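You operate a simulated robot arm through the tools that you are given. There is no shell and no other tool. Be economical: measure what you need, move in short steps, check, and stop when the job is done.

Carry out the task below with a simulated two-armed robot. There is one attempt and no reset: what you move stays moved.

JOB
Hold the base, screw the rod home, set the stand on the mat and slide the drip dish on.

It is judged by the outcome, as a careful person would: the job done as asked, and still so three seconds after it is handed in. It fails if anything else is knocked over, pushed out of place, dropped, spilled or broken.

ROBOT AND FRAMES
Two 7-joint arms with two-finger parallel grippers on one trunk, on a base that drives. Base frame: it is fixed to the floor where the robot stands at the start and does not move with it; the origin is under the middle of the robot, x ahead of it, y to its left, z up. Units: mm, degrees, N and s.
The left shoulder is at the start at [70, 133, 1301], the right one opposite. With the tool pointing down near the work surface each hand reaches from about 100 to 640 mm from the robot's upright axis, wherever it stands, measured 20 degrees to its own side. Places, roughly: cork mat on the assembly bench [400, -1100, 900]; shoulder of the stand rod [500, 0, 1000]. Payload 1.57 kg a hand.
Tool frame (each hand has its own): the origin (TCP) lies between the finger pads and is the grasp point; the fingertips stand 30 mm ahead of it; z points along the fingers, y is the line along which they close. The gripper opens to 80 mm. The fingers are 17 mm wide and 12 mm thick; the gripper's body (40 by 82 mm) begins 80 mm behind the TCP.
Orientation is that of the tool frame in the base frame, as [roll, pitch, yaw] about the fixed x, y, z axes, in that order (R = Rz(yaw) Ry(pitch) Rx(roll)). With the fingers straight down and closing along the base's y, the tool's x points along the base's -x, its y along +y and its z along -z.

CONTROLS
- The arms move only by the tool play_rows. It takes "left_targets", "right_targets" or both (then of equal length, played together; a hand with none holds still); each is a list of rows, each an object of numbers (a shift or turn left out is 0, a gripper value left out holds the last): "wx", "wy", "wz": the turn, a rotation vector about the base's x, y, z in degrees; "x", "y", "z": the shift along the base's x, y, z in mm; "jaw": the gripper command, from -1 (fully open) to 1 (shut), values between in proportion. In form: [{"wx": .., "wy": .., "wz": .., "x": .., "y": .., "z": .., "jaw": ..}, ...]. A call has 1 to 10 rows; each row is the pose to reach, as a shift and turn from the pose commanded when the call began. Each row takes 0.2 s and may step no farther than 50 mm and 8.6 degrees from the row before; otherwise, or with a gripper value out of range, the whole call is refused. Where a pose cannot be reached the arm comes as near as it can. A force on the tool above 40 N (or 10 N above the force at the start of the call, whichever is more), or a blocked arm, ends the call early, and 0.2 s more pass. The fingers move at their own pace (about 153 mm/s each) and stop on an object; they squeeze with about 25 N. The grip force told is the motor's: it shows also when the fingers shut on nothing. Time passes only in rows, and 0.2 s behind the last, so rows that repeat a pose let the fingers close. The reply holds the time, the measured pose of the TCP, the force on the tool along the base axes, the opening and the grip force, in the units named above and with some noise.
- Cameras (640 x 400 px; columns grow to the right, rows downward): "scene" is now at [127.5, -37.5, 1531.8]; the picture's right is [-0.44, -0.90, 0.00], its down [-0.52, 0.25, -0.82] and it looks along [0.73, -0.36, -0.58] (base axes); focal length 214 px, centre (320, 200). "left" rides on the left gripper at [72, 7, -122] in its tool frame; the picture's right is [-0.09, 1.00, 0.00], its down [-0.84, -0.08, -0.54] and it looks along [-0.54, -0.05, 0.84] (tool axes); focal length 238 px, centre (320, 200). "right" rides on the right gripper at [72, -7, -122] in its tool frame; the picture's right is [0.09, 1.00, 0.00], its down [-0.84, 0.08, -0.54] and it looks along [-0.54, 0.05, 0.84] (tool axes); focal length 238 px, centre (320, 200). There is no depth. A picture from a camera that has moved, and an enlarged one, comes with that camera's place and axes in the base frame and with its lens.
- capture(camera): a new picture of that camera. The clock stands still meanwhile.
- move_column(by): slides the trunk up (or, below 0, down) by that many mm; the arms and the scene camera ride with it, the base frame stays. It gives what a move gives, with no picture.
- steer(legs): drives the robot by 1 to 6 legs, each [ahead, left, turn to the left] in mm, mm and degrees, along the robot's own axes; the way and the turn of a leg run together, so that a leg with both is an arc; at most 1500 mm and 180 degrees a leg. The arms and the cameras ride along, it lands a little off, and it stops where it bumps. It gives what a move gives.
- head_to(pan, tilt): turns the head with the scene camera to pan (to the left, within 86 degrees either way) and tilt (down, from -29 to 69), counted from straight ahead of the robot. It gives what a move gives.
- close_up(camera, box): a new picture of the part [left, top, right, bottom] of that camera's present view, enlarged. The clock stands still meanwhile.
- job_done(): hands the job in; it is judged then, once.

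Work in short steps. Places have to be worked out from the pictures, the camera data and where the tool is seen: move nearer, look again, correct. Check each grasp and each placing, and mend what went wrong. You have 120 turns and 88 pictures in all, those below and enlarged ones among them. Open the grippers and draw the arms clear of the work before you hand the job in, unless the task says otherwise; then end with one line.

The tools are called after "Emit:" as a command line: name --argument value ..., lists and objects as JSON in quotes. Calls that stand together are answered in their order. play_rows: Moves the arms, as the interface text tells. Its arguments: {"type":"object","properties":{"left_targets":{"type":"array","items":{"type":"object","properties":{"wx":{"type":"number"},"wy":{"type":"number"},"wz":{"type":"number"},"x":{"type":"number"},"y":{"type":"number"},"z":{"type":"number"},"jaw":{"type":"number"}}}},"right_targets":{"type":"array","items":{"type":"object","properties":{"wx":{"type":"number"},"wy":{"type":"number"},"wz":{"type":"number"},"x":{"type":"number"},"y":{"type":"number"},"z":{"type":"number"},"jaw":{"type":"number"}}}}},"required":[]} The other tools are called the same way: move_column (by) slides the trunk up or down; steer (legs) drives the base; head_to (pan, tilt) turns the head that bears the scene camera; capture (camera) takes a picture; close_up (camera, box) takes an enlarged picture of a part of a camera's view; job_done () hands the job in.

At the start:

```text
time: 0.0
left_eef_pos: [389.8, -1.3, 1390.2]
left_tool_rot: [180.0, 0.0, 180.0]
left_wrist_force: [0.3, 0.4, -0.7]
left_finger_gap: 79.9
left_grip_force: 0.1
right_eef_pos: [341.9, -417.7, 1420.8]
right_tool_rot: [180.0, 0.2, 179.9]
right_wrist_force: [-0.8, -0.2, 0.1]
right_finger_gap: 79.8
right_grip_force: 0.0
trunk travel left (down, up): [-875.0, 65.0]
robot x, y, heading: [-1.5, -0.5, 0.3]
head pan, tilt: [-26.2, 35.2]
```

scene: 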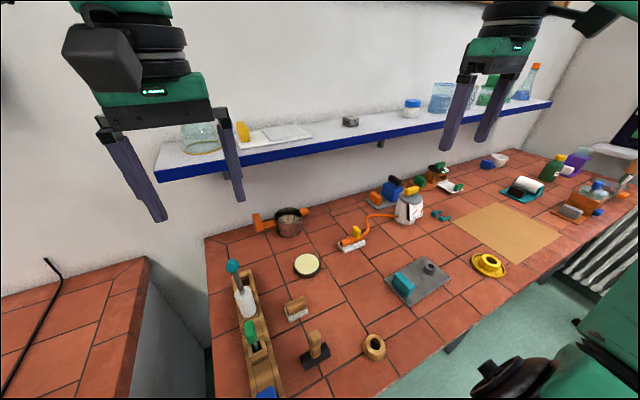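
right: 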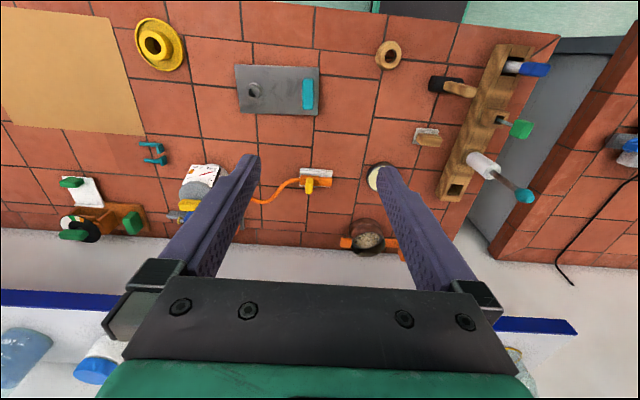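
left: 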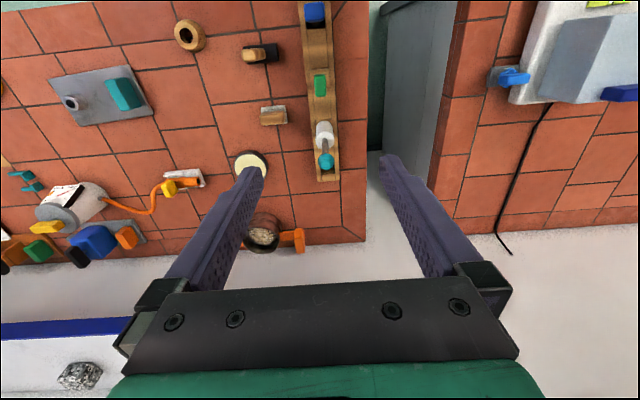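

The pictures show a wooden rack with handled tools, a grey plate with a boss, and a yellow dish. I look closer at them to identify the parts.

Emit:
close_up --camera "scene" --box '[200, 240, 400, 400]'

Emit:
close_up --camera "scene" --box '[360, 150, 640, 320]'

Emit:
close_up --camera "left" --box '[160, 0, 360, 200]'

Emit:
close_up --camera "right" --box '[120, 0, 340, 130]'

```text
2.50 times, centred on (300, 320) of scene
camera zoom: at [127.5, -37.5, 1531.8], right [-0.44, -0.9, 0.0], down [-0.52, 0.25, -0.82], along [0.73, -0.36, -0.58], focal length 536 px, centre (370, -100)
```

zoom: 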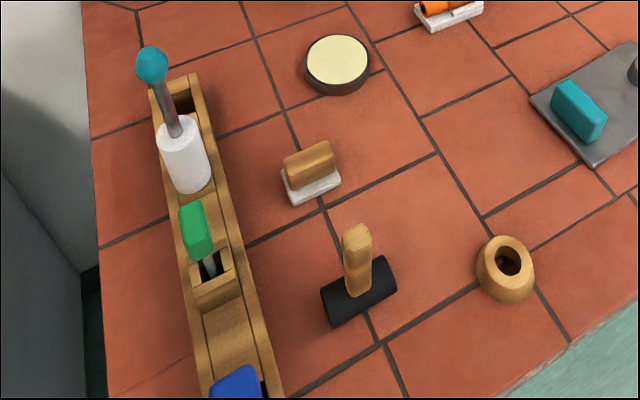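

```text
2.29 times, centred on (500, 235) of scene
camera zoom: at [127.5, -37.5, 1531.8], right [-0.44, -0.9, 0.0], down [-0.52, 0.25, -0.82], along [0.73, -0.36, -0.58], focal length 490 px, centre (-91, 120)
```

zoom: 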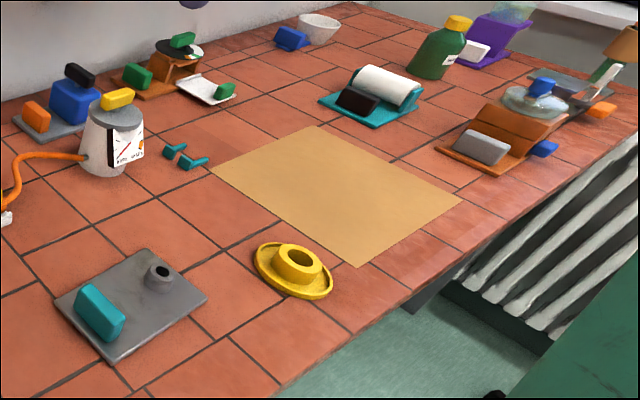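

```text
2.00 times, centred on (260, 100) of left
camera zoom: at [318.6, 3.9, 1513.3], right [0.09, 1.0, 0.0], down [0.84, -0.08, 0.54], along [0.54, -0.05, -0.84], focal length 477 px, centre (440, 400)
```

zoom: 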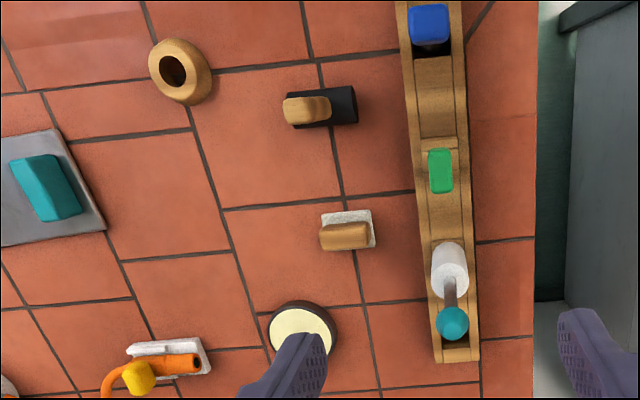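

```text
2.91 times, centred on (230, 65) of right
camera zoom: at [270.4, -424.7, 1542.5], right [-0.09, 1.0, 0.0], down [0.84, 0.08, 0.54], along [0.54, 0.05, -0.84], focal length 693 px, centre (582, 593)
```

zoom: 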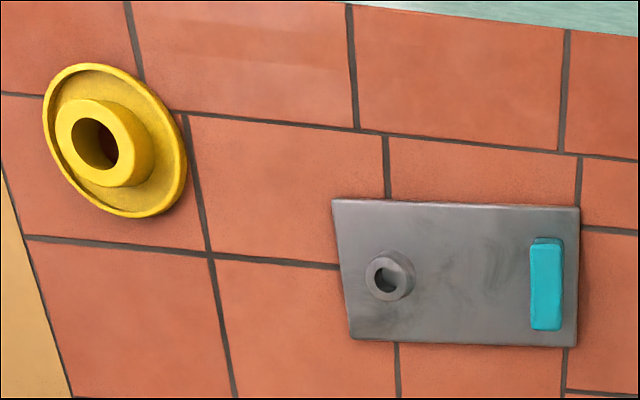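

The rod (teal ball, grey shaft, white shoulder) stands upright in the rack near (500, 0), the base plate boss is near (374, -579), its handle near (369, -447), and the dish near (302, -793). I move the left hand aside and bring the right hand over to view the rod.

Emit:
play_rows --left_targets '[{"y": 40}, {"y": 80}, {"y": 120}, {"y": 160}, {"y": 200}, {"y": 240}, {"y": 260}, {"y": 260}, {"y": 260}, {"y": 260}]' --right_targets '[{"y": 40}, {"y": 80, "z": -20}, {"y": 120, "z": -40}, {"y": 160, "z": -60}, {"y": 200, "z": -80}, {"y": 240, "z": -100}, {"y": 280, "z": -120}, {"y": 320, "z": -120}, {"y": 360, "z": -120}, {"y": 400, "z": -120}]'

Emit:
capture --camera "right"

Emit:
head_to --pan 5 --tilt 42

Emit:
capture --camera "scene"

```text
time: 2.2
left_eef_pos: [391.8, 257.8, 1390.1]
left_tool_rot: [180.0, -0.1, 179.9]
left_wrist_force: [0.5, -0.1, -0.3]
left_finger_gap: 80.1
left_grip_force: 0.1
right_eef_pos: [337.6, -40.3, 1297.7]
right_tool_rot: [179.9, 0.1, 179.7]
right_wrist_force: [0.5, -0.1, 0.4]
right_finger_gap: 79.9
right_grip_force: 0.0
right hand out of reach, approached as far as the arm can: row 10
trunk travel left (down, up): [-875.0, 65.0]
robot x, y, heading: [-1.5, 0.3, 0.4]
head pan, tilt: [-26.2, 35.2]
```

```text
80 pictures are left
camera right: at [267.1, -46.0, 1418.6], right [-0.09, 1.0, 0.0], down [0.84, 0.07, 0.54], along [0.54, 0.05, -0.84], focal length 238 px, centre (320, 200)
```

right: 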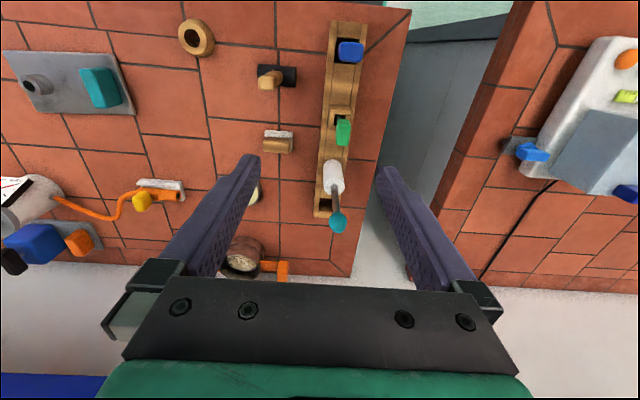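

```text
time: 3.2
left_eef_pos: [389.4, 257.3, 1390.7]
left_tool_rot: [179.9, -0.1, -180.0]
left_wrist_force: [0.2, 0.5, 0.4]
left_finger_gap: 80.1
left_grip_force: 0.0
right_eef_pos: [335.6, -39.2, 1297.4]
right_tool_rot: [-180.0, 0.1, 179.8]
right_wrist_force: [0.0, 0.5, -0.7]
right_finger_gap: 80.0
right_grip_force: 0.0
trunk travel left (down, up): [-875.0, 65.0]
robot x, y, heading: [0.8, 1.0, -0.1]
head pan, tilt: [5.0, 42.0]
```

```text
79 pictures are left
camera scene: at [131.3, 8.7, 1521.8], right [0.09, -1.0, 0.0], down [-0.67, -0.06, -0.74], along [0.74, 0.06, -0.67], focal length 214 px, centre (320, 200)
```

scene: 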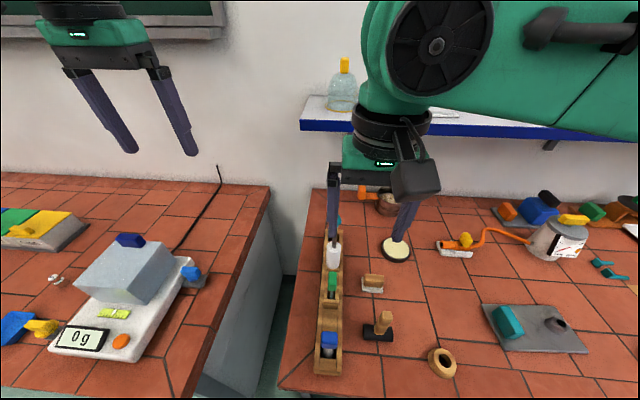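

The right arm is near its inner limit here, so I drive the robot 220 mm to the left to give it room.

Emit:
steer --legs '[[0, 220, 0]]'

Emit:
capture --camera "right"

Emit:
capture --camera "scene"

```text
time: 4.8
left_eef_pos: [383.3, 348.8, 1392.0]
left_tool_rot: [179.8, 0.0, 173.8]
left_wrist_force: [-0.5, -0.9, 0.1]
left_finger_gap: 80.1
left_grip_force: 0.0
right_eef_pos: [298.8, 59.1, 1298.6]
right_tool_rot: [179.8, 0.2, 173.8]
right_wrist_force: [-0.6, -0.8, 0.1]
right_finger_gap: 79.7
right_grip_force: 0.0
trunk travel left (down, up): [-875.0, 65.0]
robot x, y, heading: [-28.5, 137.1, -6.1]
head pan, tilt: [5.0, 42.0]
stopped in leg 1: the robot was blocked; the commanded pose is now the measured one
```

```text
78 pictures are left
camera right: at [226.6, 59.2, 1419.4], right [0.02, 1.0, 0.0], down [0.84, -0.02, 0.55], along [0.55, -0.01, -0.84], focal length 238 px, centre (320, 200)
```

right: 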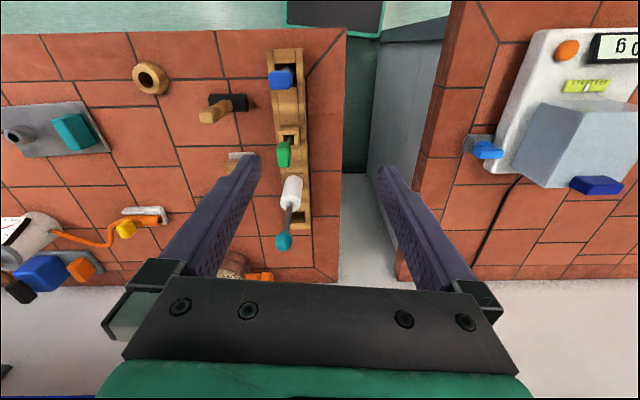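

```text
77 pictures are left
camera scene: at [99.8, 127.8, 1521.9], right [-0.02, -1.0, 0.0], down [-0.67, 0.01, -0.74], along [0.74, -0.01, -0.67], focal length 214 px, centre (320, 200)
```

scene: 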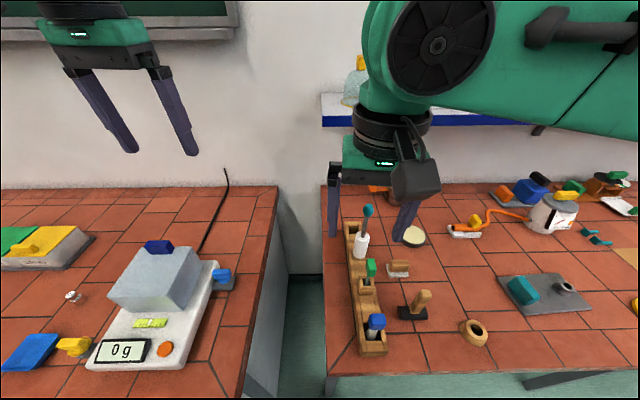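

The base touched something and stopped at (-28, 137), heading -6°; that is good enough. A close look at the rod from here gives its shape and height.

Emit:
close_up --camera "scene" --box '[310, 190, 430, 270]'

Emit:
close_up --camera "right" --box '[230, 130, 350, 270]'

```text
5.00 times, centred on (370, 230) of scene
camera zoom: at [99.8, 127.8, 1521.9], right [-0.02, -1.0, 0.0], down [-0.67, 0.01, -0.74], along [0.74, -0.01, -0.67], focal length 1072 px, centre (70, 50)
```

zoom: 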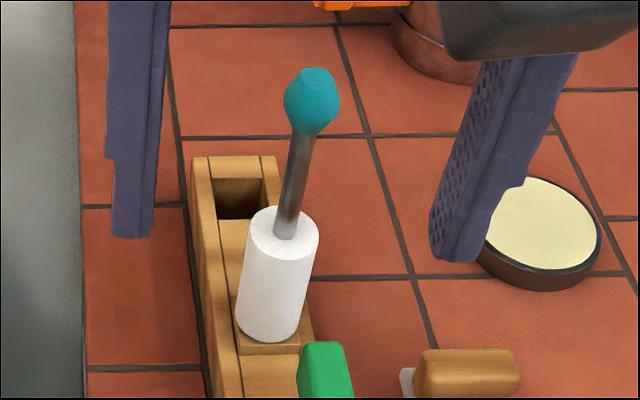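

```text
2.86 times, centred on (290, 200) of right
camera zoom: at [226.6, 59.2, 1419.4], right [0.02, 1.0, 0.0], down [0.84, -0.02, 0.55], along [0.55, -0.01, -0.84], focal length 681 px, centre (406, 200)
```

zoom: 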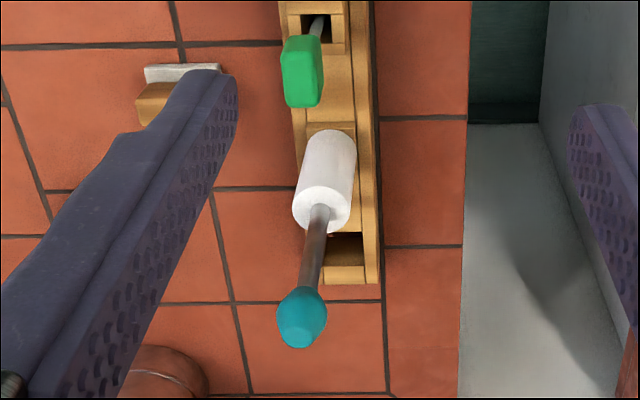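

Triangulating from both views: shaft axis near (508, -8), shoulder at z≈1005, knob centre at z≈1112 and about 30 mm wide. I will grip the knob from above, so the right hand first goes above it.

Emit:
play_rows --right_targets '[{"x": 42, "y": -14, "z": -18}, {"x": 84, "y": -28, "z": -36}, {"x": 126, "y": -41, "z": -54}, {"x": 168, "y": -55, "z": -72}, {"x": 209, "y": -68, "z": -90}, {"x": 209, "y": -68, "z": -90}]'

Emit:
capture --camera "right"

Emit:
close_up --camera "scene" --box '[280, 130, 440, 280]'

```text
time: 6.2
left_eef_pos: [382.1, 351.3, 1390.8]
left_tool_rot: [180.0, 0.1, 173.8]
left_wrist_force: [-0.5, 0.2, 0.0]
left_finger_gap: 79.8
left_grip_force: 0.1
right_eef_pos: [458.7, -41.3, 1201.8]
right_tool_rot: [179.9, 0.1, 173.8]
right_wrist_force: [-0.4, -0.3, 0.4]
right_finger_gap: 80.0
right_grip_force: 0.1
right hand out of reach, approached as far as the arm can: row 2, 3, 4, 5, 6
trunk travel left (down, up): [-875.0, 65.0]
robot x, y, heading: [-30.2, 135.3, -6.0]
head pan, tilt: [5.0, 42.0]
```

```text
74 pictures are left
camera right: at [387.2, -40.0, 1323.6], right [0.02, 1.0, 0.0], down [0.84, -0.01, 0.55], along [0.55, -0.01, -0.84], focal length 238 px, centre (320, 200)
```

right: 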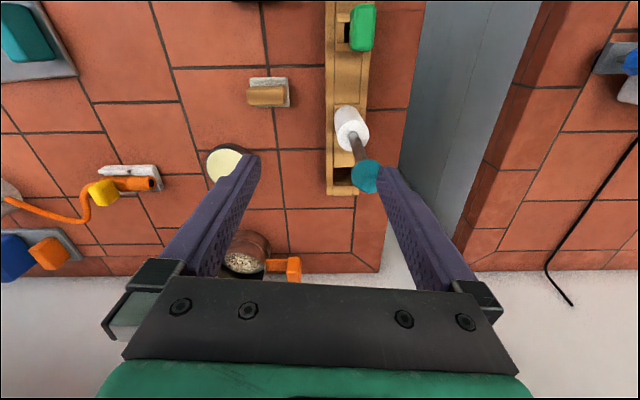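

```text
2.67 times, centred on (360, 205) of scene
camera zoom: at [100.3, 130.1, 1521.8], right [-0.02, -1.0, 0.0], down [-0.67, 0.01, -0.74], along [0.74, -0.01, -0.67], focal length 572 px, centre (213, 187)
```

zoom: 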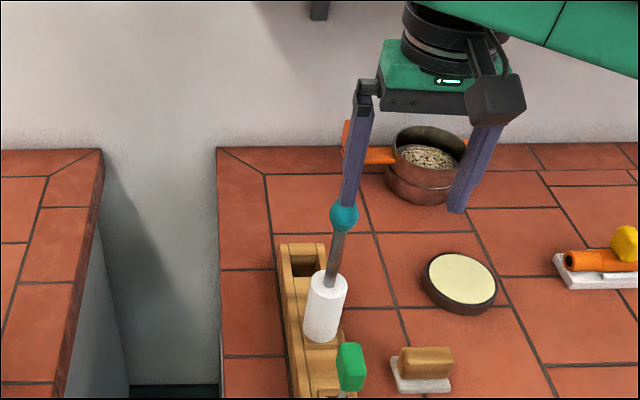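

The hand stopped short at (459, -41); reach is tight at this height. I make a small safe move to see what reference the shifts use.

Emit:
play_rows --right_targets '[{"x": -20}, {"x": -20}]'

```text
time: 6.8
left_eef_pos: [383.8, 350.8, 1392.0]
left_tool_rot: [180.0, 0.0, 173.9]
left_wrist_force: [0.6, 0.1, -0.3]
left_finger_gap: 80.0
left_grip_force: 0.0
right_eef_pos: [439.1, -39.9, 1201.2]
right_tool_rot: [179.9, 0.1, 173.8]
right_wrist_force: [0.4, -0.6, -0.7]
right_finger_gap: 80.0
right_grip_force: 0.0
trunk travel left (down, up): [-875.0, 65.0]
robot x, y, heading: [-29.9, 134.2, -6.2]
head pan, tilt: [5.0, 42.0]
```

Shifts count from where the hand actually is. I lower it in front of the knob to z≈1122 and align y, ready to approach forward.

Emit:
play_rows --right_targets '[{"x": -10, "y": 20, "z": -20}, {"x": -15, "y": 39, "z": -40}, {"x": -15, "y": 39, "z": -60}, {"x": -15, "y": 39, "z": -79}, {"x": -15, "y": 39, "z": -79}]'

Emit:
capture --camera "right"

Emit:
close_up --camera "scene" --box '[280, 130, 440, 280]'

```text
time: 8.0
left_eef_pos: [384.1, 352.0, 1390.6]
left_tool_rot: [180.0, 0.0, 173.9]
left_wrist_force: [-0.9, 0.8, 0.0]
left_finger_gap: 80.1
left_grip_force: 0.1
right_eef_pos: [424.7, -1.3, 1122.2]
right_tool_rot: [180.0, 0.2, 173.9]
right_wrist_force: [-0.2, -0.4, -0.8]
right_finger_gap: 80.2
right_grip_force: 0.2
trunk travel left (down, up): [-875.0, 65.0]
robot x, y, heading: [-32.8, 137.8, -6.4]
head pan, tilt: [5.0, 42.0]
```

```text
72 pictures are left
camera right: at [353.2, 0.1, 1244.2], right [0.02, 1.0, 0.0], down [0.84, -0.01, 0.54], along [0.54, -0.01, -0.84], focal length 238 px, centre (320, 200)
```

right: 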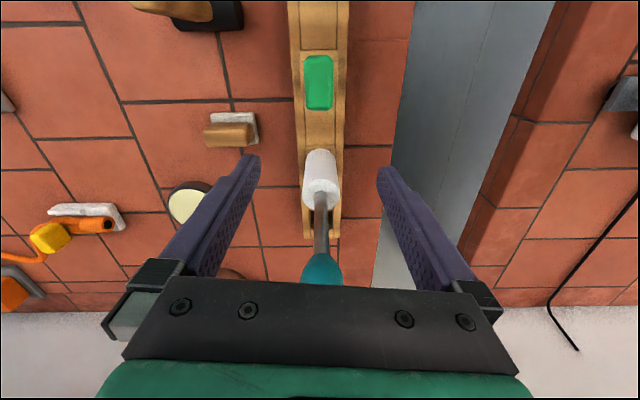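

```text
2.67 times, centred on (360, 205) of scene
camera zoom: at [101.7, 130.9, 1521.7], right [-0.02, -1.0, 0.0], down [-0.67, 0.01, -0.74], along [0.74, -0.01, -0.67], focal length 572 px, centre (213, 187)
```

zoom: 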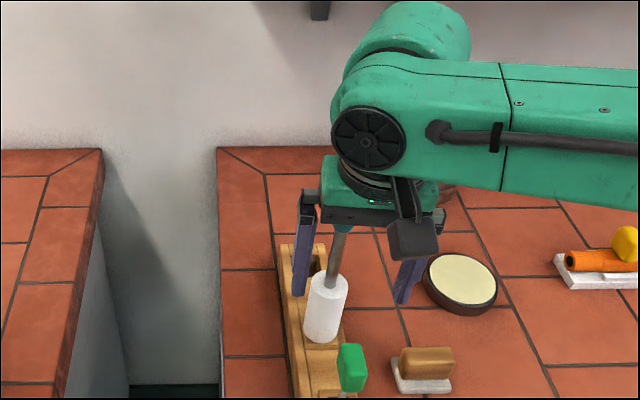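

The three views agree on knob centre ≈ (487, -1, 1130). I move forward 62 mm and up 8 mm with the knob passing between the open fingers.

Emit:
play_rows --right_targets '[{"x": 15, "z": 8}, {"x": 30, "z": 8}, {"x": 45, "z": 8}, {"x": 62, "z": 8}, {"x": 62, "z": 8}]'

Emit:
close_up --camera "scene" --box '[280, 130, 440, 280]'

Emit:
capture --camera "right"

```text
time: 9.2
left_eef_pos: [385.0, 351.6, 1390.8]
left_tool_rot: [180.0, 0.0, 173.9]
left_wrist_force: [-0.3, 0.2, 0.4]
left_finger_gap: 80.1
left_grip_force: 0.1
right_eef_pos: [449.1, -26.2, 1135.5]
right_tool_rot: [180.0, 0.1, 173.7]
right_wrist_force: [-0.2, 0.2, 0.9]
right_finger_gap: 79.9
right_grip_force: 0.2
right hand out of reach, approached as far as the arm can: row 1, 2, 3, 4, 5
trunk travel left (down, up): [-875.0, 65.0]
robot x, y, heading: [-31.9, 136.1, -5.8]
head pan, tilt: [5.0, 42.0]
```

```text
2.67 times, centred on (360, 205) of scene
camera zoom: at [102.0, 130.5, 1521.7], right [-0.02, -1.0, 0.0], down [-0.67, 0.01, -0.74], along [0.74, -0.01, -0.67], focal length 572 px, centre (213, 187)
```

zoom: 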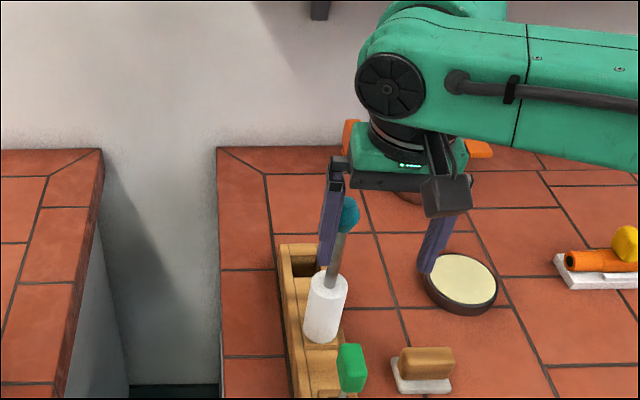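

```text
69 pictures are left
camera right: at [377.8, -25.8, 1257.6], right [0.02, 1.0, 0.0], down [0.84, -0.01, 0.54], along [0.54, -0.01, -0.84], focal length 238 px, centre (320, 200)
```

right: 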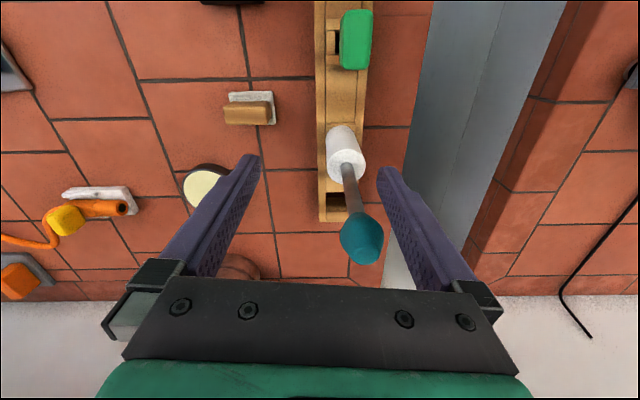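

The limit is the arm working too close to the robot's midline. I back the hand away and up, then turn the robot to the left so the rod lies about 25° to the right side.

Emit:
play_rows --right_targets '[{"x": -30}, {"x": -60}, {"x": -60, "z": 40}, {"x": -60, "z": 80}, {"x": -60, "z": 120}, {"x": -60, "z": 130}]'

Emit:
steer --legs '[[0, 0, 18]]'

```text
time: 10.6
left_eef_pos: [385.5, 350.9, 1390.9]
left_tool_rot: [179.9, 0.0, 173.9]
left_wrist_force: [-0.2, -0.2, -0.5]
left_finger_gap: 79.8
left_grip_force: 0.2
right_eef_pos: [389.1, -27.0, 1265.3]
right_tool_rot: [179.9, 0.1, 173.7]
right_wrist_force: [-0.3, -0.1, 0.0]
right_finger_gap: 80.0
right_grip_force: 0.0
trunk travel left (down, up): [-875.0, 65.0]
robot x, y, heading: [-28.1, 134.9, -6.2]
head pan, tilt: [5.0, 42.0]
```

```text
time: 11.3
left_eef_pos: [383.7, 352.2, 1390.5]
left_tool_rot: [179.9, 0.0, 174.1]
left_wrist_force: [-0.1, 0.9, 0.0]
left_finger_gap: 80.3
left_grip_force: 0.1
right_eef_pos: [388.7, -26.3, 1264.9]
right_tool_rot: [-180.0, 0.2, 174.1]
right_wrist_force: [0.3, 1.1, -0.6]
right_finger_gap: 80.0
right_grip_force: 0.0
trunk travel left (down, up): [-875.0, 65.0]
robot x, y, heading: [-32.6, 137.0, -5.8]
head pan, tilt: [5.0, 42.0]
stopped in leg 1: the robot was blocked; the commanded pose is now the measured one
```

Turning is blocked too; I look down at the robot's left to see the obstacle.

Emit:
head_to --pan 60 --tilt 65

Emit:
capture --camera "scene"

```text
time: 12.6
left_eef_pos: [383.7, 352.8, 1389.7]
left_tool_rot: [179.9, 0.0, 174.2]
left_wrist_force: [-1.1, 0.0, 0.7]
left_finger_gap: 79.8
left_grip_force: 0.1
right_eef_pos: [388.8, -25.1, 1264.8]
right_tool_rot: [179.9, 0.1, 174.1]
right_wrist_force: [-0.2, -0.1, 0.4]
right_finger_gap: 80.2
right_grip_force: 0.0
trunk travel left (down, up): [-875.0, 65.0]
robot x, y, heading: [-29.3, 136.1, -5.7]
head pan, tilt: [60.0, 65.0]
```

```text
68 pictures are left
camera scene: at [54.5, 180.6, 1492.3], right [0.81, -0.59, 0.0], down [-0.53, -0.73, -0.42], along [0.25, 0.34, -0.91], focal length 214 px, centre (320, 200)
```

scene: 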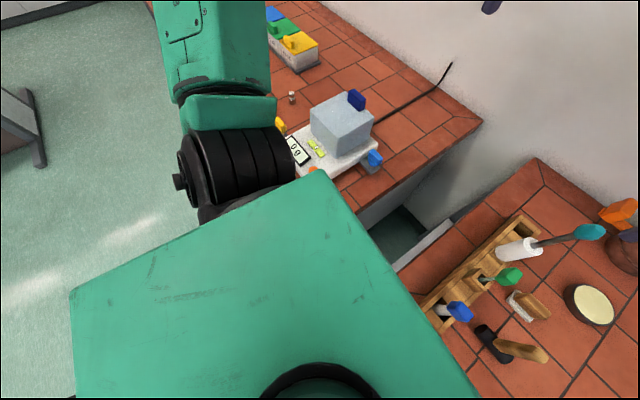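

The base is against the left bench's corner. I go back to the middle, slightly rearwards, and turn left there instead.

Emit:
steer --legs '[[-50, -120, 0], [0, 0, 30]]'

Emit:
head_to --pan -20 --tilt 42

Emit:
capture --camera "scene"

Emit:
capture --camera "right"

```text
time: 15.3
left_eef_pos: [158.4, 413.5, 1391.3]
left_tool_rot: [179.9, -0.1, -155.8]
left_wrist_force: [0.7, 0.0, 0.0]
left_finger_gap: 80.0
left_grip_force: 0.1
right_eef_pos: [352.0, 89.6, 1264.8]
right_tool_rot: [179.9, 0.1, -155.8]
right_wrist_force: [-0.4, -0.1, -0.6]
right_finger_gap: 79.8
right_grip_force: 0.0
trunk travel left (down, up): [-875.0, 65.0]
robot x, y, heading: [-91.0, 20.1, 24.4]
head pan, tilt: [60.0, 65.0]
```

```text
time: 16.9
left_eef_pos: [156.9, 414.5, 1390.6]
left_tool_rot: [179.9, 0.0, -155.9]
left_wrist_force: [0.4, -0.7, 0.0]
left_finger_gap: 80.0
left_grip_force: 0.0
right_eef_pos: [351.0, 91.0, 1265.8]
right_tool_rot: [179.9, 0.1, -155.9]
right_wrist_force: [0.8, -1.2, 0.1]
right_finger_gap: 80.0
right_grip_force: 0.0
trunk travel left (down, up): [-875.0, 65.0]
robot x, y, heading: [-94.3, 22.4, 24.4]
head pan, tilt: [-20.0, 42.0]
```

```text
67 pictures are left
camera scene: at [35.9, 48.2, 1521.7], right [0.08, -1.0, 0.0], down [-0.67, -0.05, -0.74], along [0.74, 0.06, -0.67], focal length 214 px, centre (320, 200)
```

scene: 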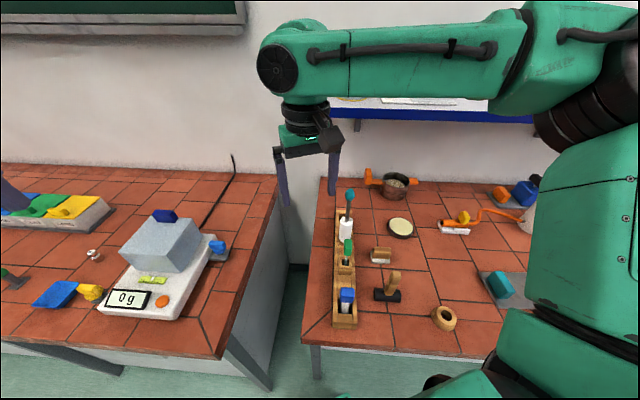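

```text
66 pictures are left
camera right: at [289.2, 55.0, 1387.0], right [-0.49, 0.87, 0.0], down [0.73, 0.41, 0.54], along [0.47, 0.27, -0.84], focal length 238 px, centre (320, 200)
```

right: 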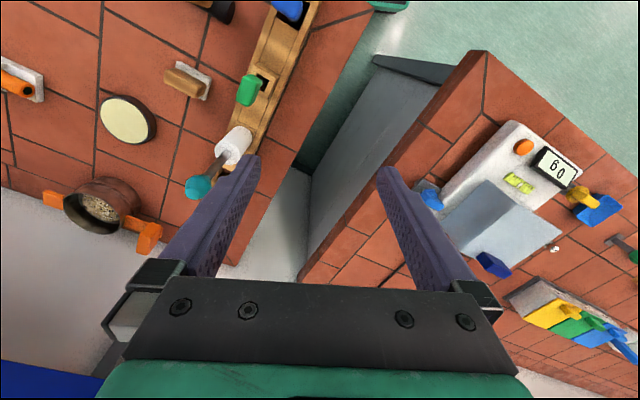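

Now the rod lies about 26° to the right. Knob triangulates to ≈ (483, 0, 1138); I move the right hand above it.

Emit:
play_rows --right_targets '[{"x": 33, "y": -23, "z": -15}, {"x": 66, "y": -46, "z": -30}, {"x": 99, "y": -69, "z": -45}, {"x": 132, "y": -91, "z": -60}, {"x": 132, "y": -91, "z": -60}]'

Emit:
capture --camera "right"

Emit:
close_up --camera "scene" --box '[270, 120, 430, 260]'

```text
time: 18.1
left_eef_pos: [157.4, 413.6, 1390.5]
left_tool_rot: [179.9, 0.0, -155.8]
left_wrist_force: [0.1, 0.5, 0.0]
left_finger_gap: 79.9
left_grip_force: 0.0
right_eef_pos: [482.2, 1.4, 1205.3]
right_tool_rot: [179.9, 0.0, -155.8]
right_wrist_force: [0.2, -0.2, 0.1]
right_finger_gap: 80.1
right_grip_force: 0.0
trunk travel left (down, up): [-875.0, 65.0]
robot x, y, heading: [-89.2, 19.1, 24.2]
head pan, tilt: [-20.0, 42.0]
```

```text
65 pictures are left
camera right: at [421.1, -35.7, 1327.0], right [-0.49, 0.87, 0.0], down [0.73, 0.41, 0.54], along [0.47, 0.27, -0.84], focal length 238 px, centre (320, 200)
```

right: 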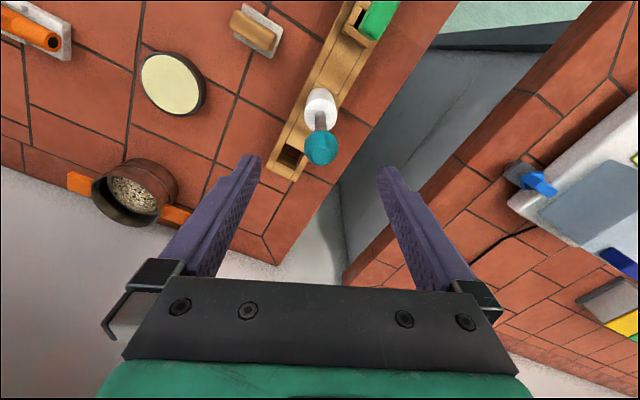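

```text
2.86 times, centred on (350, 190) of scene
camera zoom: at [36.0, 48.0, 1521.7], right [0.08, -1.0, 0.0], down [-0.67, -0.05, -0.74], along [0.74, 0.06, -0.67], focal length 613 px, centre (234, 229)
```

zoom: 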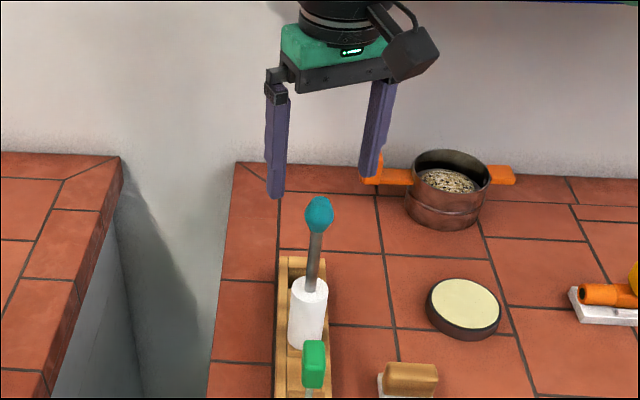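

Knob ≈ (483, 1, 1142), right beneath the hand. I lower 63 mm straight down around it.

Emit:
play_rows --right_targets '[{"z": -20}, {"z": -40}, {"z": -63}, {"z": -63}]'

Emit:
close_up --camera "scene" --box '[270, 120, 430, 260]'

Emit:
close_up --camera "right" --box '[240, 80, 400, 280]'

```text
time: 19.1
left_eef_pos: [156.8, 415.3, 1391.4]
left_tool_rot: [179.9, 0.1, -155.8]
left_wrist_force: [0.9, 0.1, -0.3]
left_finger_gap: 80.0
left_grip_force: 0.0
right_eef_pos: [482.6, 0.4, 1142.6]
right_tool_rot: [179.9, 0.1, -155.8]
right_wrist_force: [0.0, -0.9, -0.5]
right_finger_gap: 79.9
right_grip_force: 0.1
trunk travel left (down, up): [-875.0, 65.0]
robot x, y, heading: [-91.5, 21.4, 24.2]
head pan, tilt: [-20.0, 42.0]
```

```text
2.86 times, centred on (350, 190) of scene
camera zoom: at [36.0, 48.0, 1521.7], right [0.08, -1.0, 0.0], down [-0.67, -0.05, -0.74], along [0.74, 0.06, -0.67], focal length 613 px, centre (234, 229)
```

zoom: 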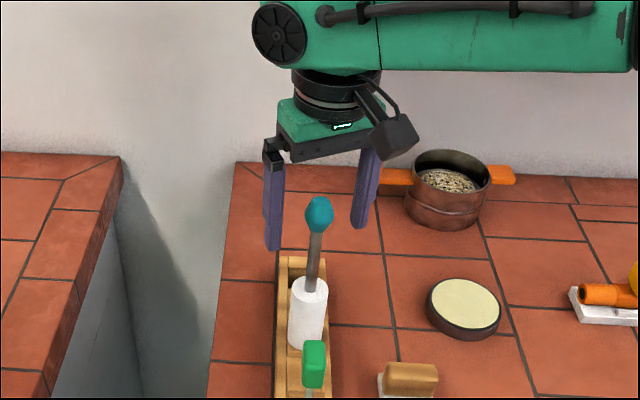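

```text
2.00 times, centred on (320, 180) of right
camera zoom: at [420.8, -35.8, 1263.4], right [-0.49, 0.87, 0.0], down [0.73, 0.41, 0.54], along [0.47, 0.27, -0.84], focal length 477 px, centre (320, 240)
```

zoom: 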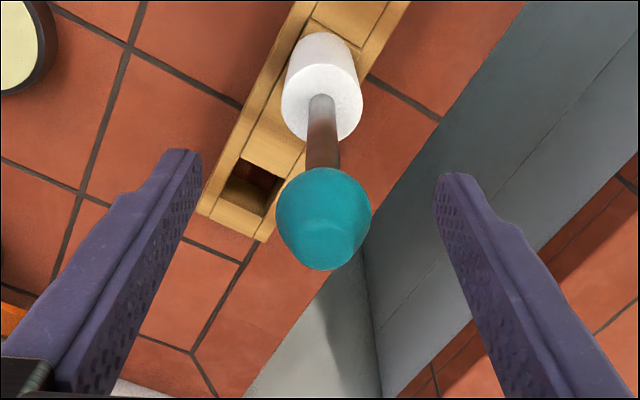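

The knob is centred between the fingers at TCP height. I close the right gripper.

Emit:
play_rows --right_targets '[{"jaw": 0.2}, {"jaw": 1}, {"jaw": 1}, {"jaw": 1}]'

Emit:
close_up --camera "right" --box '[240, 80, 400, 280]'

```text
time: 20.1
left_eef_pos: [156.4, 414.1, 1390.3]
left_tool_rot: [179.9, -0.1, -155.8]
left_wrist_force: [0.6, 0.5, 0.3]
left_finger_gap: 80.0
left_grip_force: 0.0
right_eef_pos: [482.5, -1.0, 1140.8]
right_tool_rot: [179.8, 0.2, -155.8]
right_wrist_force: [-0.4, 0.3, 1.0]
right_finger_gap: 23.7
right_grip_force: 25.0
trunk travel left (down, up): [-875.0, 65.0]
robot x, y, heading: [-92.1, 20.4, 24.5]
head pan, tilt: [-20.0, 42.0]
```

```text
2.00 times, centred on (320, 180) of right
camera zoom: at [421.1, -35.8, 1263.6], right [-0.49, 0.87, 0.0], down [0.73, 0.41, 0.54], along [0.47, 0.27, -0.84], focal length 477 px, centre (320, 240)
```

zoom: 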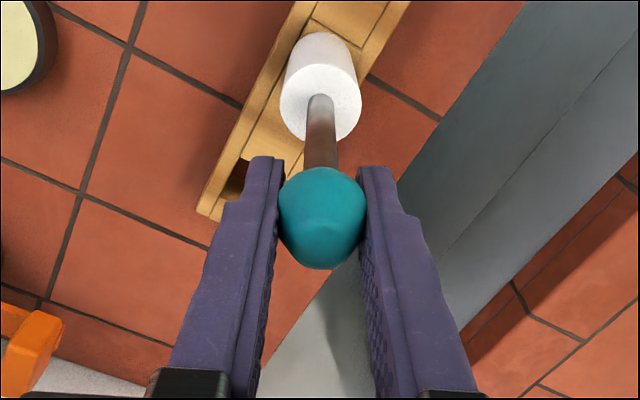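

Gripped at 23.7 mm. I lift the rod straight up 120 mm out of the rack and check it.

Emit:
play_rows --right_targets '[{"z": 10}, {"z": 25}, {"z": 45}, {"z": 70}, {"z": 95}, {"z": 120}, {"z": 120}]'

Emit:
close_up --camera "scene" --box '[270, 100, 430, 260]'

```text
time: 21.7
left_eef_pos: [156.5, 415.2, 1390.7]
left_tool_rot: [179.8, -0.1, -155.7]
left_wrist_force: [-0.3, 0.3, -0.7]
left_finger_gap: 79.9
left_grip_force: 0.1
right_eef_pos: [482.9, -1.2, 1262.9]
right_tool_rot: [179.9, 0.0, -155.8]
right_wrist_force: [-0.2, 0.4, -0.4]
right_finger_gap: 23.4
right_grip_force: 24.5
trunk travel left (down, up): [-875.0, 65.0]
robot x, y, heading: [-89.7, 22.4, 24.6]
head pan, tilt: [-20.0, 42.0]
```

```text
2.50 times, centred on (350, 180) of scene
camera zoom: at [36.4, 48.1, 1521.6], right [0.08, -1.0, 0.0], down [-0.67, -0.05, -0.74], along [0.74, 0.06, -0.67], focal length 536 px, centre (245, 250)
```

zoom: 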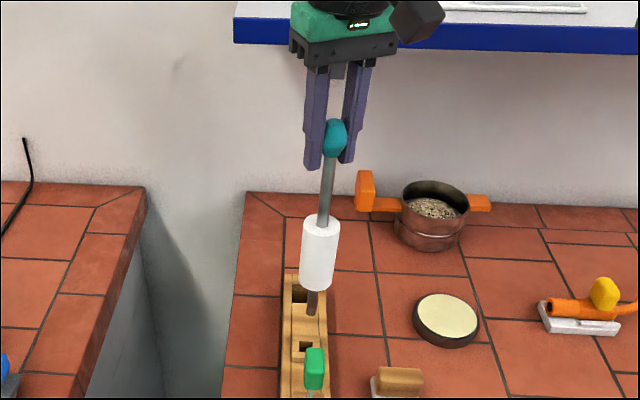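

The rod hangs vertically, with its threaded end about 248 mm below the TCP. I tuck it in and raise it, then turn straight and drive right toward the base plate.

Emit:
play_rows --right_targets '[{"x": -25, "y": -10, "z": 20}, {"x": -50, "y": -20, "z": 40}, {"x": -75, "y": -30, "z": 50}, {"x": -100, "y": -40, "z": 50}, {"x": -100, "y": -40, "z": 50}]'

Emit:
steer --legs '[[0, 0, -24.5], [0, -530, 0]]'

Emit:
capture --camera "scene"

```text
time: 22.9
left_eef_pos: [157.7, 414.3, 1389.9]
left_tool_rot: [179.9, 0.0, -155.9]
left_wrist_force: [0.2, -0.1, -0.1]
left_finger_gap: 79.9
left_grip_force: 0.1
right_eef_pos: [381.6, -38.9, 1313.5]
right_tool_rot: [179.9, 0.1, -155.8]
right_wrist_force: [-0.3, -1.1, -1.8]
right_finger_gap: 23.5
right_grip_force: 24.7
trunk travel left (down, up): [-875.0, 65.0]
robot x, y, heading: [-91.7, 20.0, 24.0]
head pan, tilt: [-20.0, 42.0]
```

```text
time: 27.2
left_eef_pos: [296.8, -251.3, 1389.3]
left_tool_rot: [-179.9, 0.0, 179.6]
left_wrist_force: [0.5, 0.8, -0.3]
left_finger_gap: 79.9
left_grip_force: 0.0
right_eef_pos: [313.2, -756.7, 1313.3]
right_tool_rot: [-180.0, 0.1, 179.6]
right_wrist_force: [0.1, -0.2, -0.8]
right_finger_gap: 23.0
right_grip_force: 25.4
trunk travel left (down, up): [-875.0, 65.0]
robot x, y, heading: [-93.5, -511.0, -0.3]
head pan, tilt: [-20.0, 42.0]
```

```text
59 pictures are left
camera scene: at [33.6, -533.8, 1521.7], right [-0.35, -0.94, 0.0], down [-0.63, 0.23, -0.74], along [0.7, -0.26, -0.67], focal length 214 px, centre (320, 200)
```

scene: 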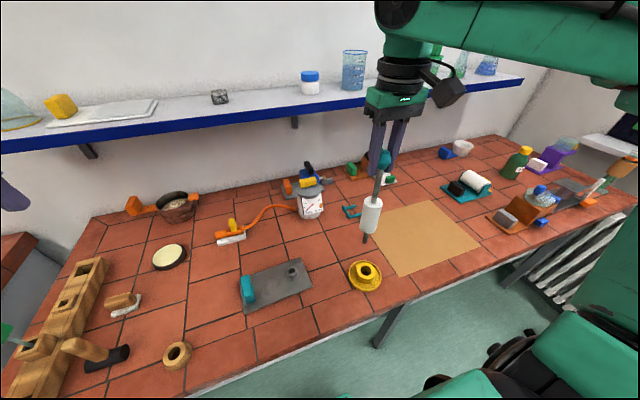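

The base plate lies just left-ahead with handle on its left end and boss on its right end. I drive ahead 105 mm so both ends are within easy reach, then look closely.

Emit:
steer --legs '[[105, 0, 0]]'

Emit:
head_to --pan 0 --tilt 55

Emit:
capture --camera "scene"

```text
time: 28.4
left_eef_pos: [393.9, -252.8, 1393.5]
left_tool_rot: [179.8, 0.2, 179.7]
left_wrist_force: [-1.1, 0.6, 0.4]
left_finger_gap: 79.8
left_grip_force: 0.1
right_eef_pos: [411.3, -759.7, 1315.9]
right_tool_rot: [179.9, 0.3, 179.6]
right_wrist_force: [0.0, 0.5, -1.1]
right_finger_gap: 22.9
right_grip_force: 25.0
trunk travel left (down, up): [-875.0, 65.0]
robot x, y, heading: [8.7, -509.4, -0.3]
head pan, tilt: [-20.0, 42.0]
```

```text
time: 29.2
left_eef_pos: [403.0, -253.0, 1390.4]
left_tool_rot: [179.9, -0.1, 179.6]
left_wrist_force: [-0.2, -0.3, -0.1]
left_finger_gap: 80.1
left_grip_force: 0.0
right_eef_pos: [418.3, -760.2, 1314.1]
right_tool_rot: [179.9, 0.0, 179.6]
right_wrist_force: [1.1, -0.3, -0.4]
right_finger_gap: 22.8
right_grip_force: 24.7
trunk travel left (down, up): [-875.0, 65.0]
robot x, y, heading: [7.8, -508.1, -0.4]
head pan, tilt: [0.0, 55.0]
```

```text
58 pictures are left
camera scene: at [133.4, -508.0, 1503.8], right [-0.01, -1.0, 0.0], down [-0.82, 0.0, -0.57], along [0.57, 0.0, -0.82], focal length 214 px, centre (320, 200)
```

scene: 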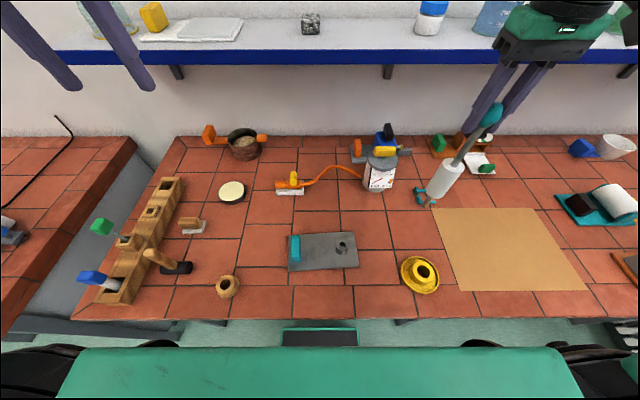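

From here plate, dish and mat are all visible. I enlarge the plate and the dish for exact places.

Emit:
close_up --camera "scene" --box '[270, 210, 370, 290]'

Emit:
close_up --camera "scene" --box '[380, 230, 460, 310]'

```text
5.00 times, centred on (320, 250) of scene
camera zoom: at [133.4, -508.0, 1503.8], right [-0.01, -1.0, 0.0], down [-0.82, 0.0, -0.57], along [0.57, 0.0, -0.82], focal length 1072 px, centre (320, -50)
```

zoom: 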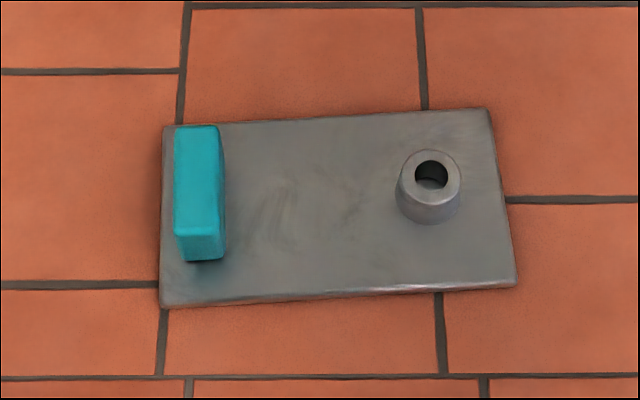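

```text
5.00 times, centred on (420, 270) of scene
camera zoom: at [133.4, -508.0, 1503.8], right [-0.01, -1.0, 0.0], down [-0.82, 0.0, -0.57], along [0.57, 0.0, -0.82], focal length 1072 px, centre (-180, -150)
```

zoom: 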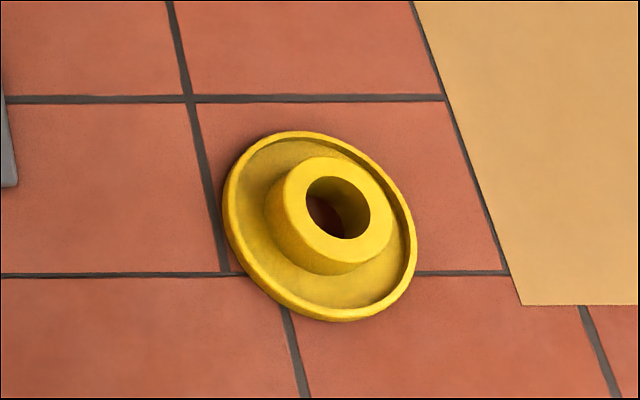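

Boss hole ≈ (378, -572), top z≈928; handle centre ≈ (370, -440), top z≈938, plate turned about +4°. I bring the left hand over the handle, staying above it.

Emit:
play_rows --left_targets '[{"x": -3, "y": -19, "z": -35, "wz": 1}, {"x": -7, "y": -38, "z": -70, "wz": 2}, {"x": -10, "y": -57, "z": -105, "wz": 3}, {"x": -14, "y": -76, "z": -140, "wz": 4}, {"x": -17, "y": -95, "z": -175, "wz": 4}, {"x": -20, "y": -114, "z": -210, "wz": 4}, {"x": -24, "y": -133, "z": -245, "wz": 4}, {"x": -28, "y": -152, "z": -280, "wz": 4}, {"x": -32, "y": -171, "z": -315, "wz": 4}, {"x": -33, "y": -187, "z": -350, "wz": 4}]'

Emit:
capture --camera "left"

Emit:
close_up --camera "scene" --box '[240, 180, 400, 300]'

```text
time: 31.4
left_eef_pos: [368.7, -441.1, 1040.4]
left_tool_rot: [179.9, 0.1, -176.3]
left_wrist_force: [0.7, 0.3, 0.3]
left_finger_gap: 80.2
left_grip_force: 0.0
right_eef_pos: [416.7, -761.4, 1312.8]
right_tool_rot: [179.9, 0.1, 179.7]
right_wrist_force: [-0.1, 0.4, -0.7]
right_finger_gap: 22.9
right_grip_force: 25.1
trunk travel left (down, up): [-875.0, 65.0]
robot x, y, heading: [8.4, -509.9, -0.2]
head pan, tilt: [0.0, 55.0]
```

```text
55 pictures are left
camera left: at [297.9, -439.7, 1163.1], right [0.03, 1.0, 0.0], down [0.84, -0.02, 0.54], along [0.54, -0.01, -0.84], focal length 238 px, centre (320, 200)
```

left: 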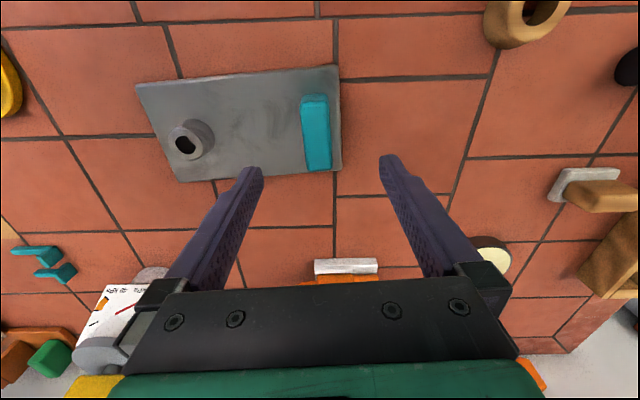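

```text
3.33 times, centred on (320, 240) of scene
camera zoom: at [132.2, -508.8, 1503.9], right [0.0, -1.0, 0.0], down [-0.82, 0.0, -0.57], along [0.57, 0.0, -0.82], focal length 715 px, centre (320, 67)
```

zoom: 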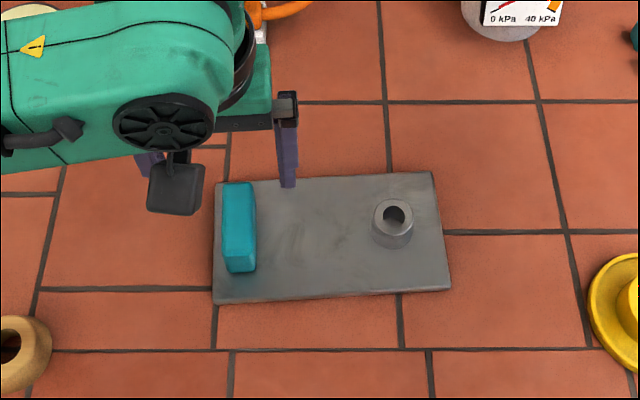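

The left hand is over the handle (handle centre y≈-443). I lower to z≈948 with the fingers straddling it.

Emit:
play_rows --left_targets '[{"x": 1, "y": -2, "z": -25}, {"x": 1, "y": -2, "z": -50}, {"x": 1, "y": -2, "z": -75}, {"x": 1, "y": -2, "z": -92}, {"x": 1, "y": -2, "z": -92}]'

Emit:
capture --camera "left"

```text
time: 32.6
left_eef_pos: [369.8, -441.6, 949.5]
left_tool_rot: [-180.0, 0.0, -176.5]
left_wrist_force: [-0.2, 0.1, 0.5]
left_finger_gap: 80.0
left_grip_force: 0.0
right_eef_pos: [419.3, -761.2, 1313.8]
right_tool_rot: [179.8, 0.0, 179.6]
right_wrist_force: [0.1, 0.3, -0.7]
right_finger_gap: 22.7
right_grip_force: 24.8
trunk travel left (down, up): [-875.0, 65.0]
robot x, y, heading: [13.6, -510.8, -0.2]
head pan, tilt: [0.0, 55.0]
```

```text
53 pictures are left
camera left: at [298.0, -440.9, 1071.4], right [0.03, 1.0, 0.0], down [0.84, -0.03, 0.54], along [0.54, -0.01, -0.84], focal length 238 px, centre (320, 200)
```

left: 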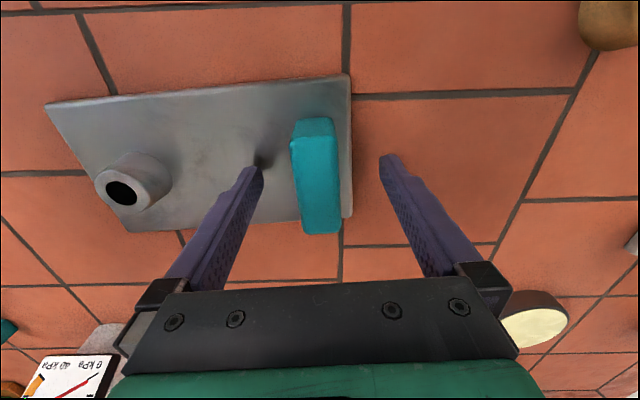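

The handle sits centred between the fingers. I close the left gripper on it.

Emit:
play_rows --left_targets '[{"jaw": 0.2}, {"jaw": 1}, {"jaw": 1}, {"jaw": 1}]'

Emit:
capture --camera "left"

Emit:
close_up --camera "scene" --box '[280, 200, 400, 300]'

```text
time: 33.6
left_eef_pos: [368.5, -443.4, 947.7]
left_tool_rot: [179.9, 0.0, -176.4]
left_wrist_force: [-1.7, -0.4, -0.2]
left_finger_gap: 26.0
left_grip_force: 24.8
right_eef_pos: [417.5, -760.8, 1314.8]
right_tool_rot: [179.9, 0.1, 179.6]
right_wrist_force: [-0.5, 0.3, -0.1]
right_finger_gap: 22.9
right_grip_force: 25.1
trunk travel left (down, up): [-875.0, 65.0]
robot x, y, heading: [9.5, -507.4, -0.5]
head pan, tilt: [0.0, 55.0]
```

```text
52 pictures are left
camera left: at [297.9, -440.9, 1071.7], right [0.03, 1.0, 0.0], down [0.84, -0.02, 0.54], along [0.54, -0.01, -0.84], focal length 238 px, centre (320, 200)
```

left: 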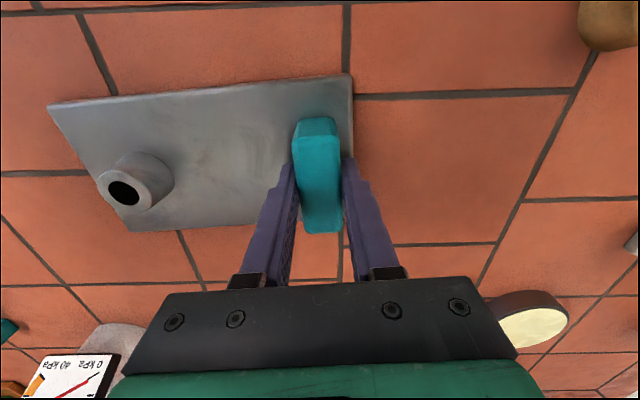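

```text
4.00 times, centred on (340, 250) of scene
camera zoom: at [131.6, -508.2, 1503.9], right [0.0, -1.0, 0.0], down [-0.82, 0.0, -0.57], along [0.57, 0.0, -0.82], focal length 858 px, centre (240, 0)
```

zoom: 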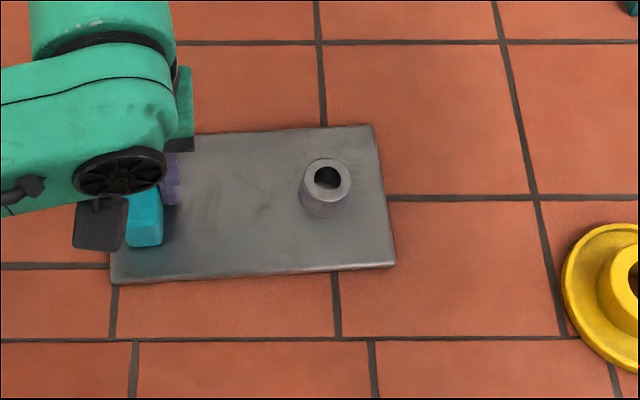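

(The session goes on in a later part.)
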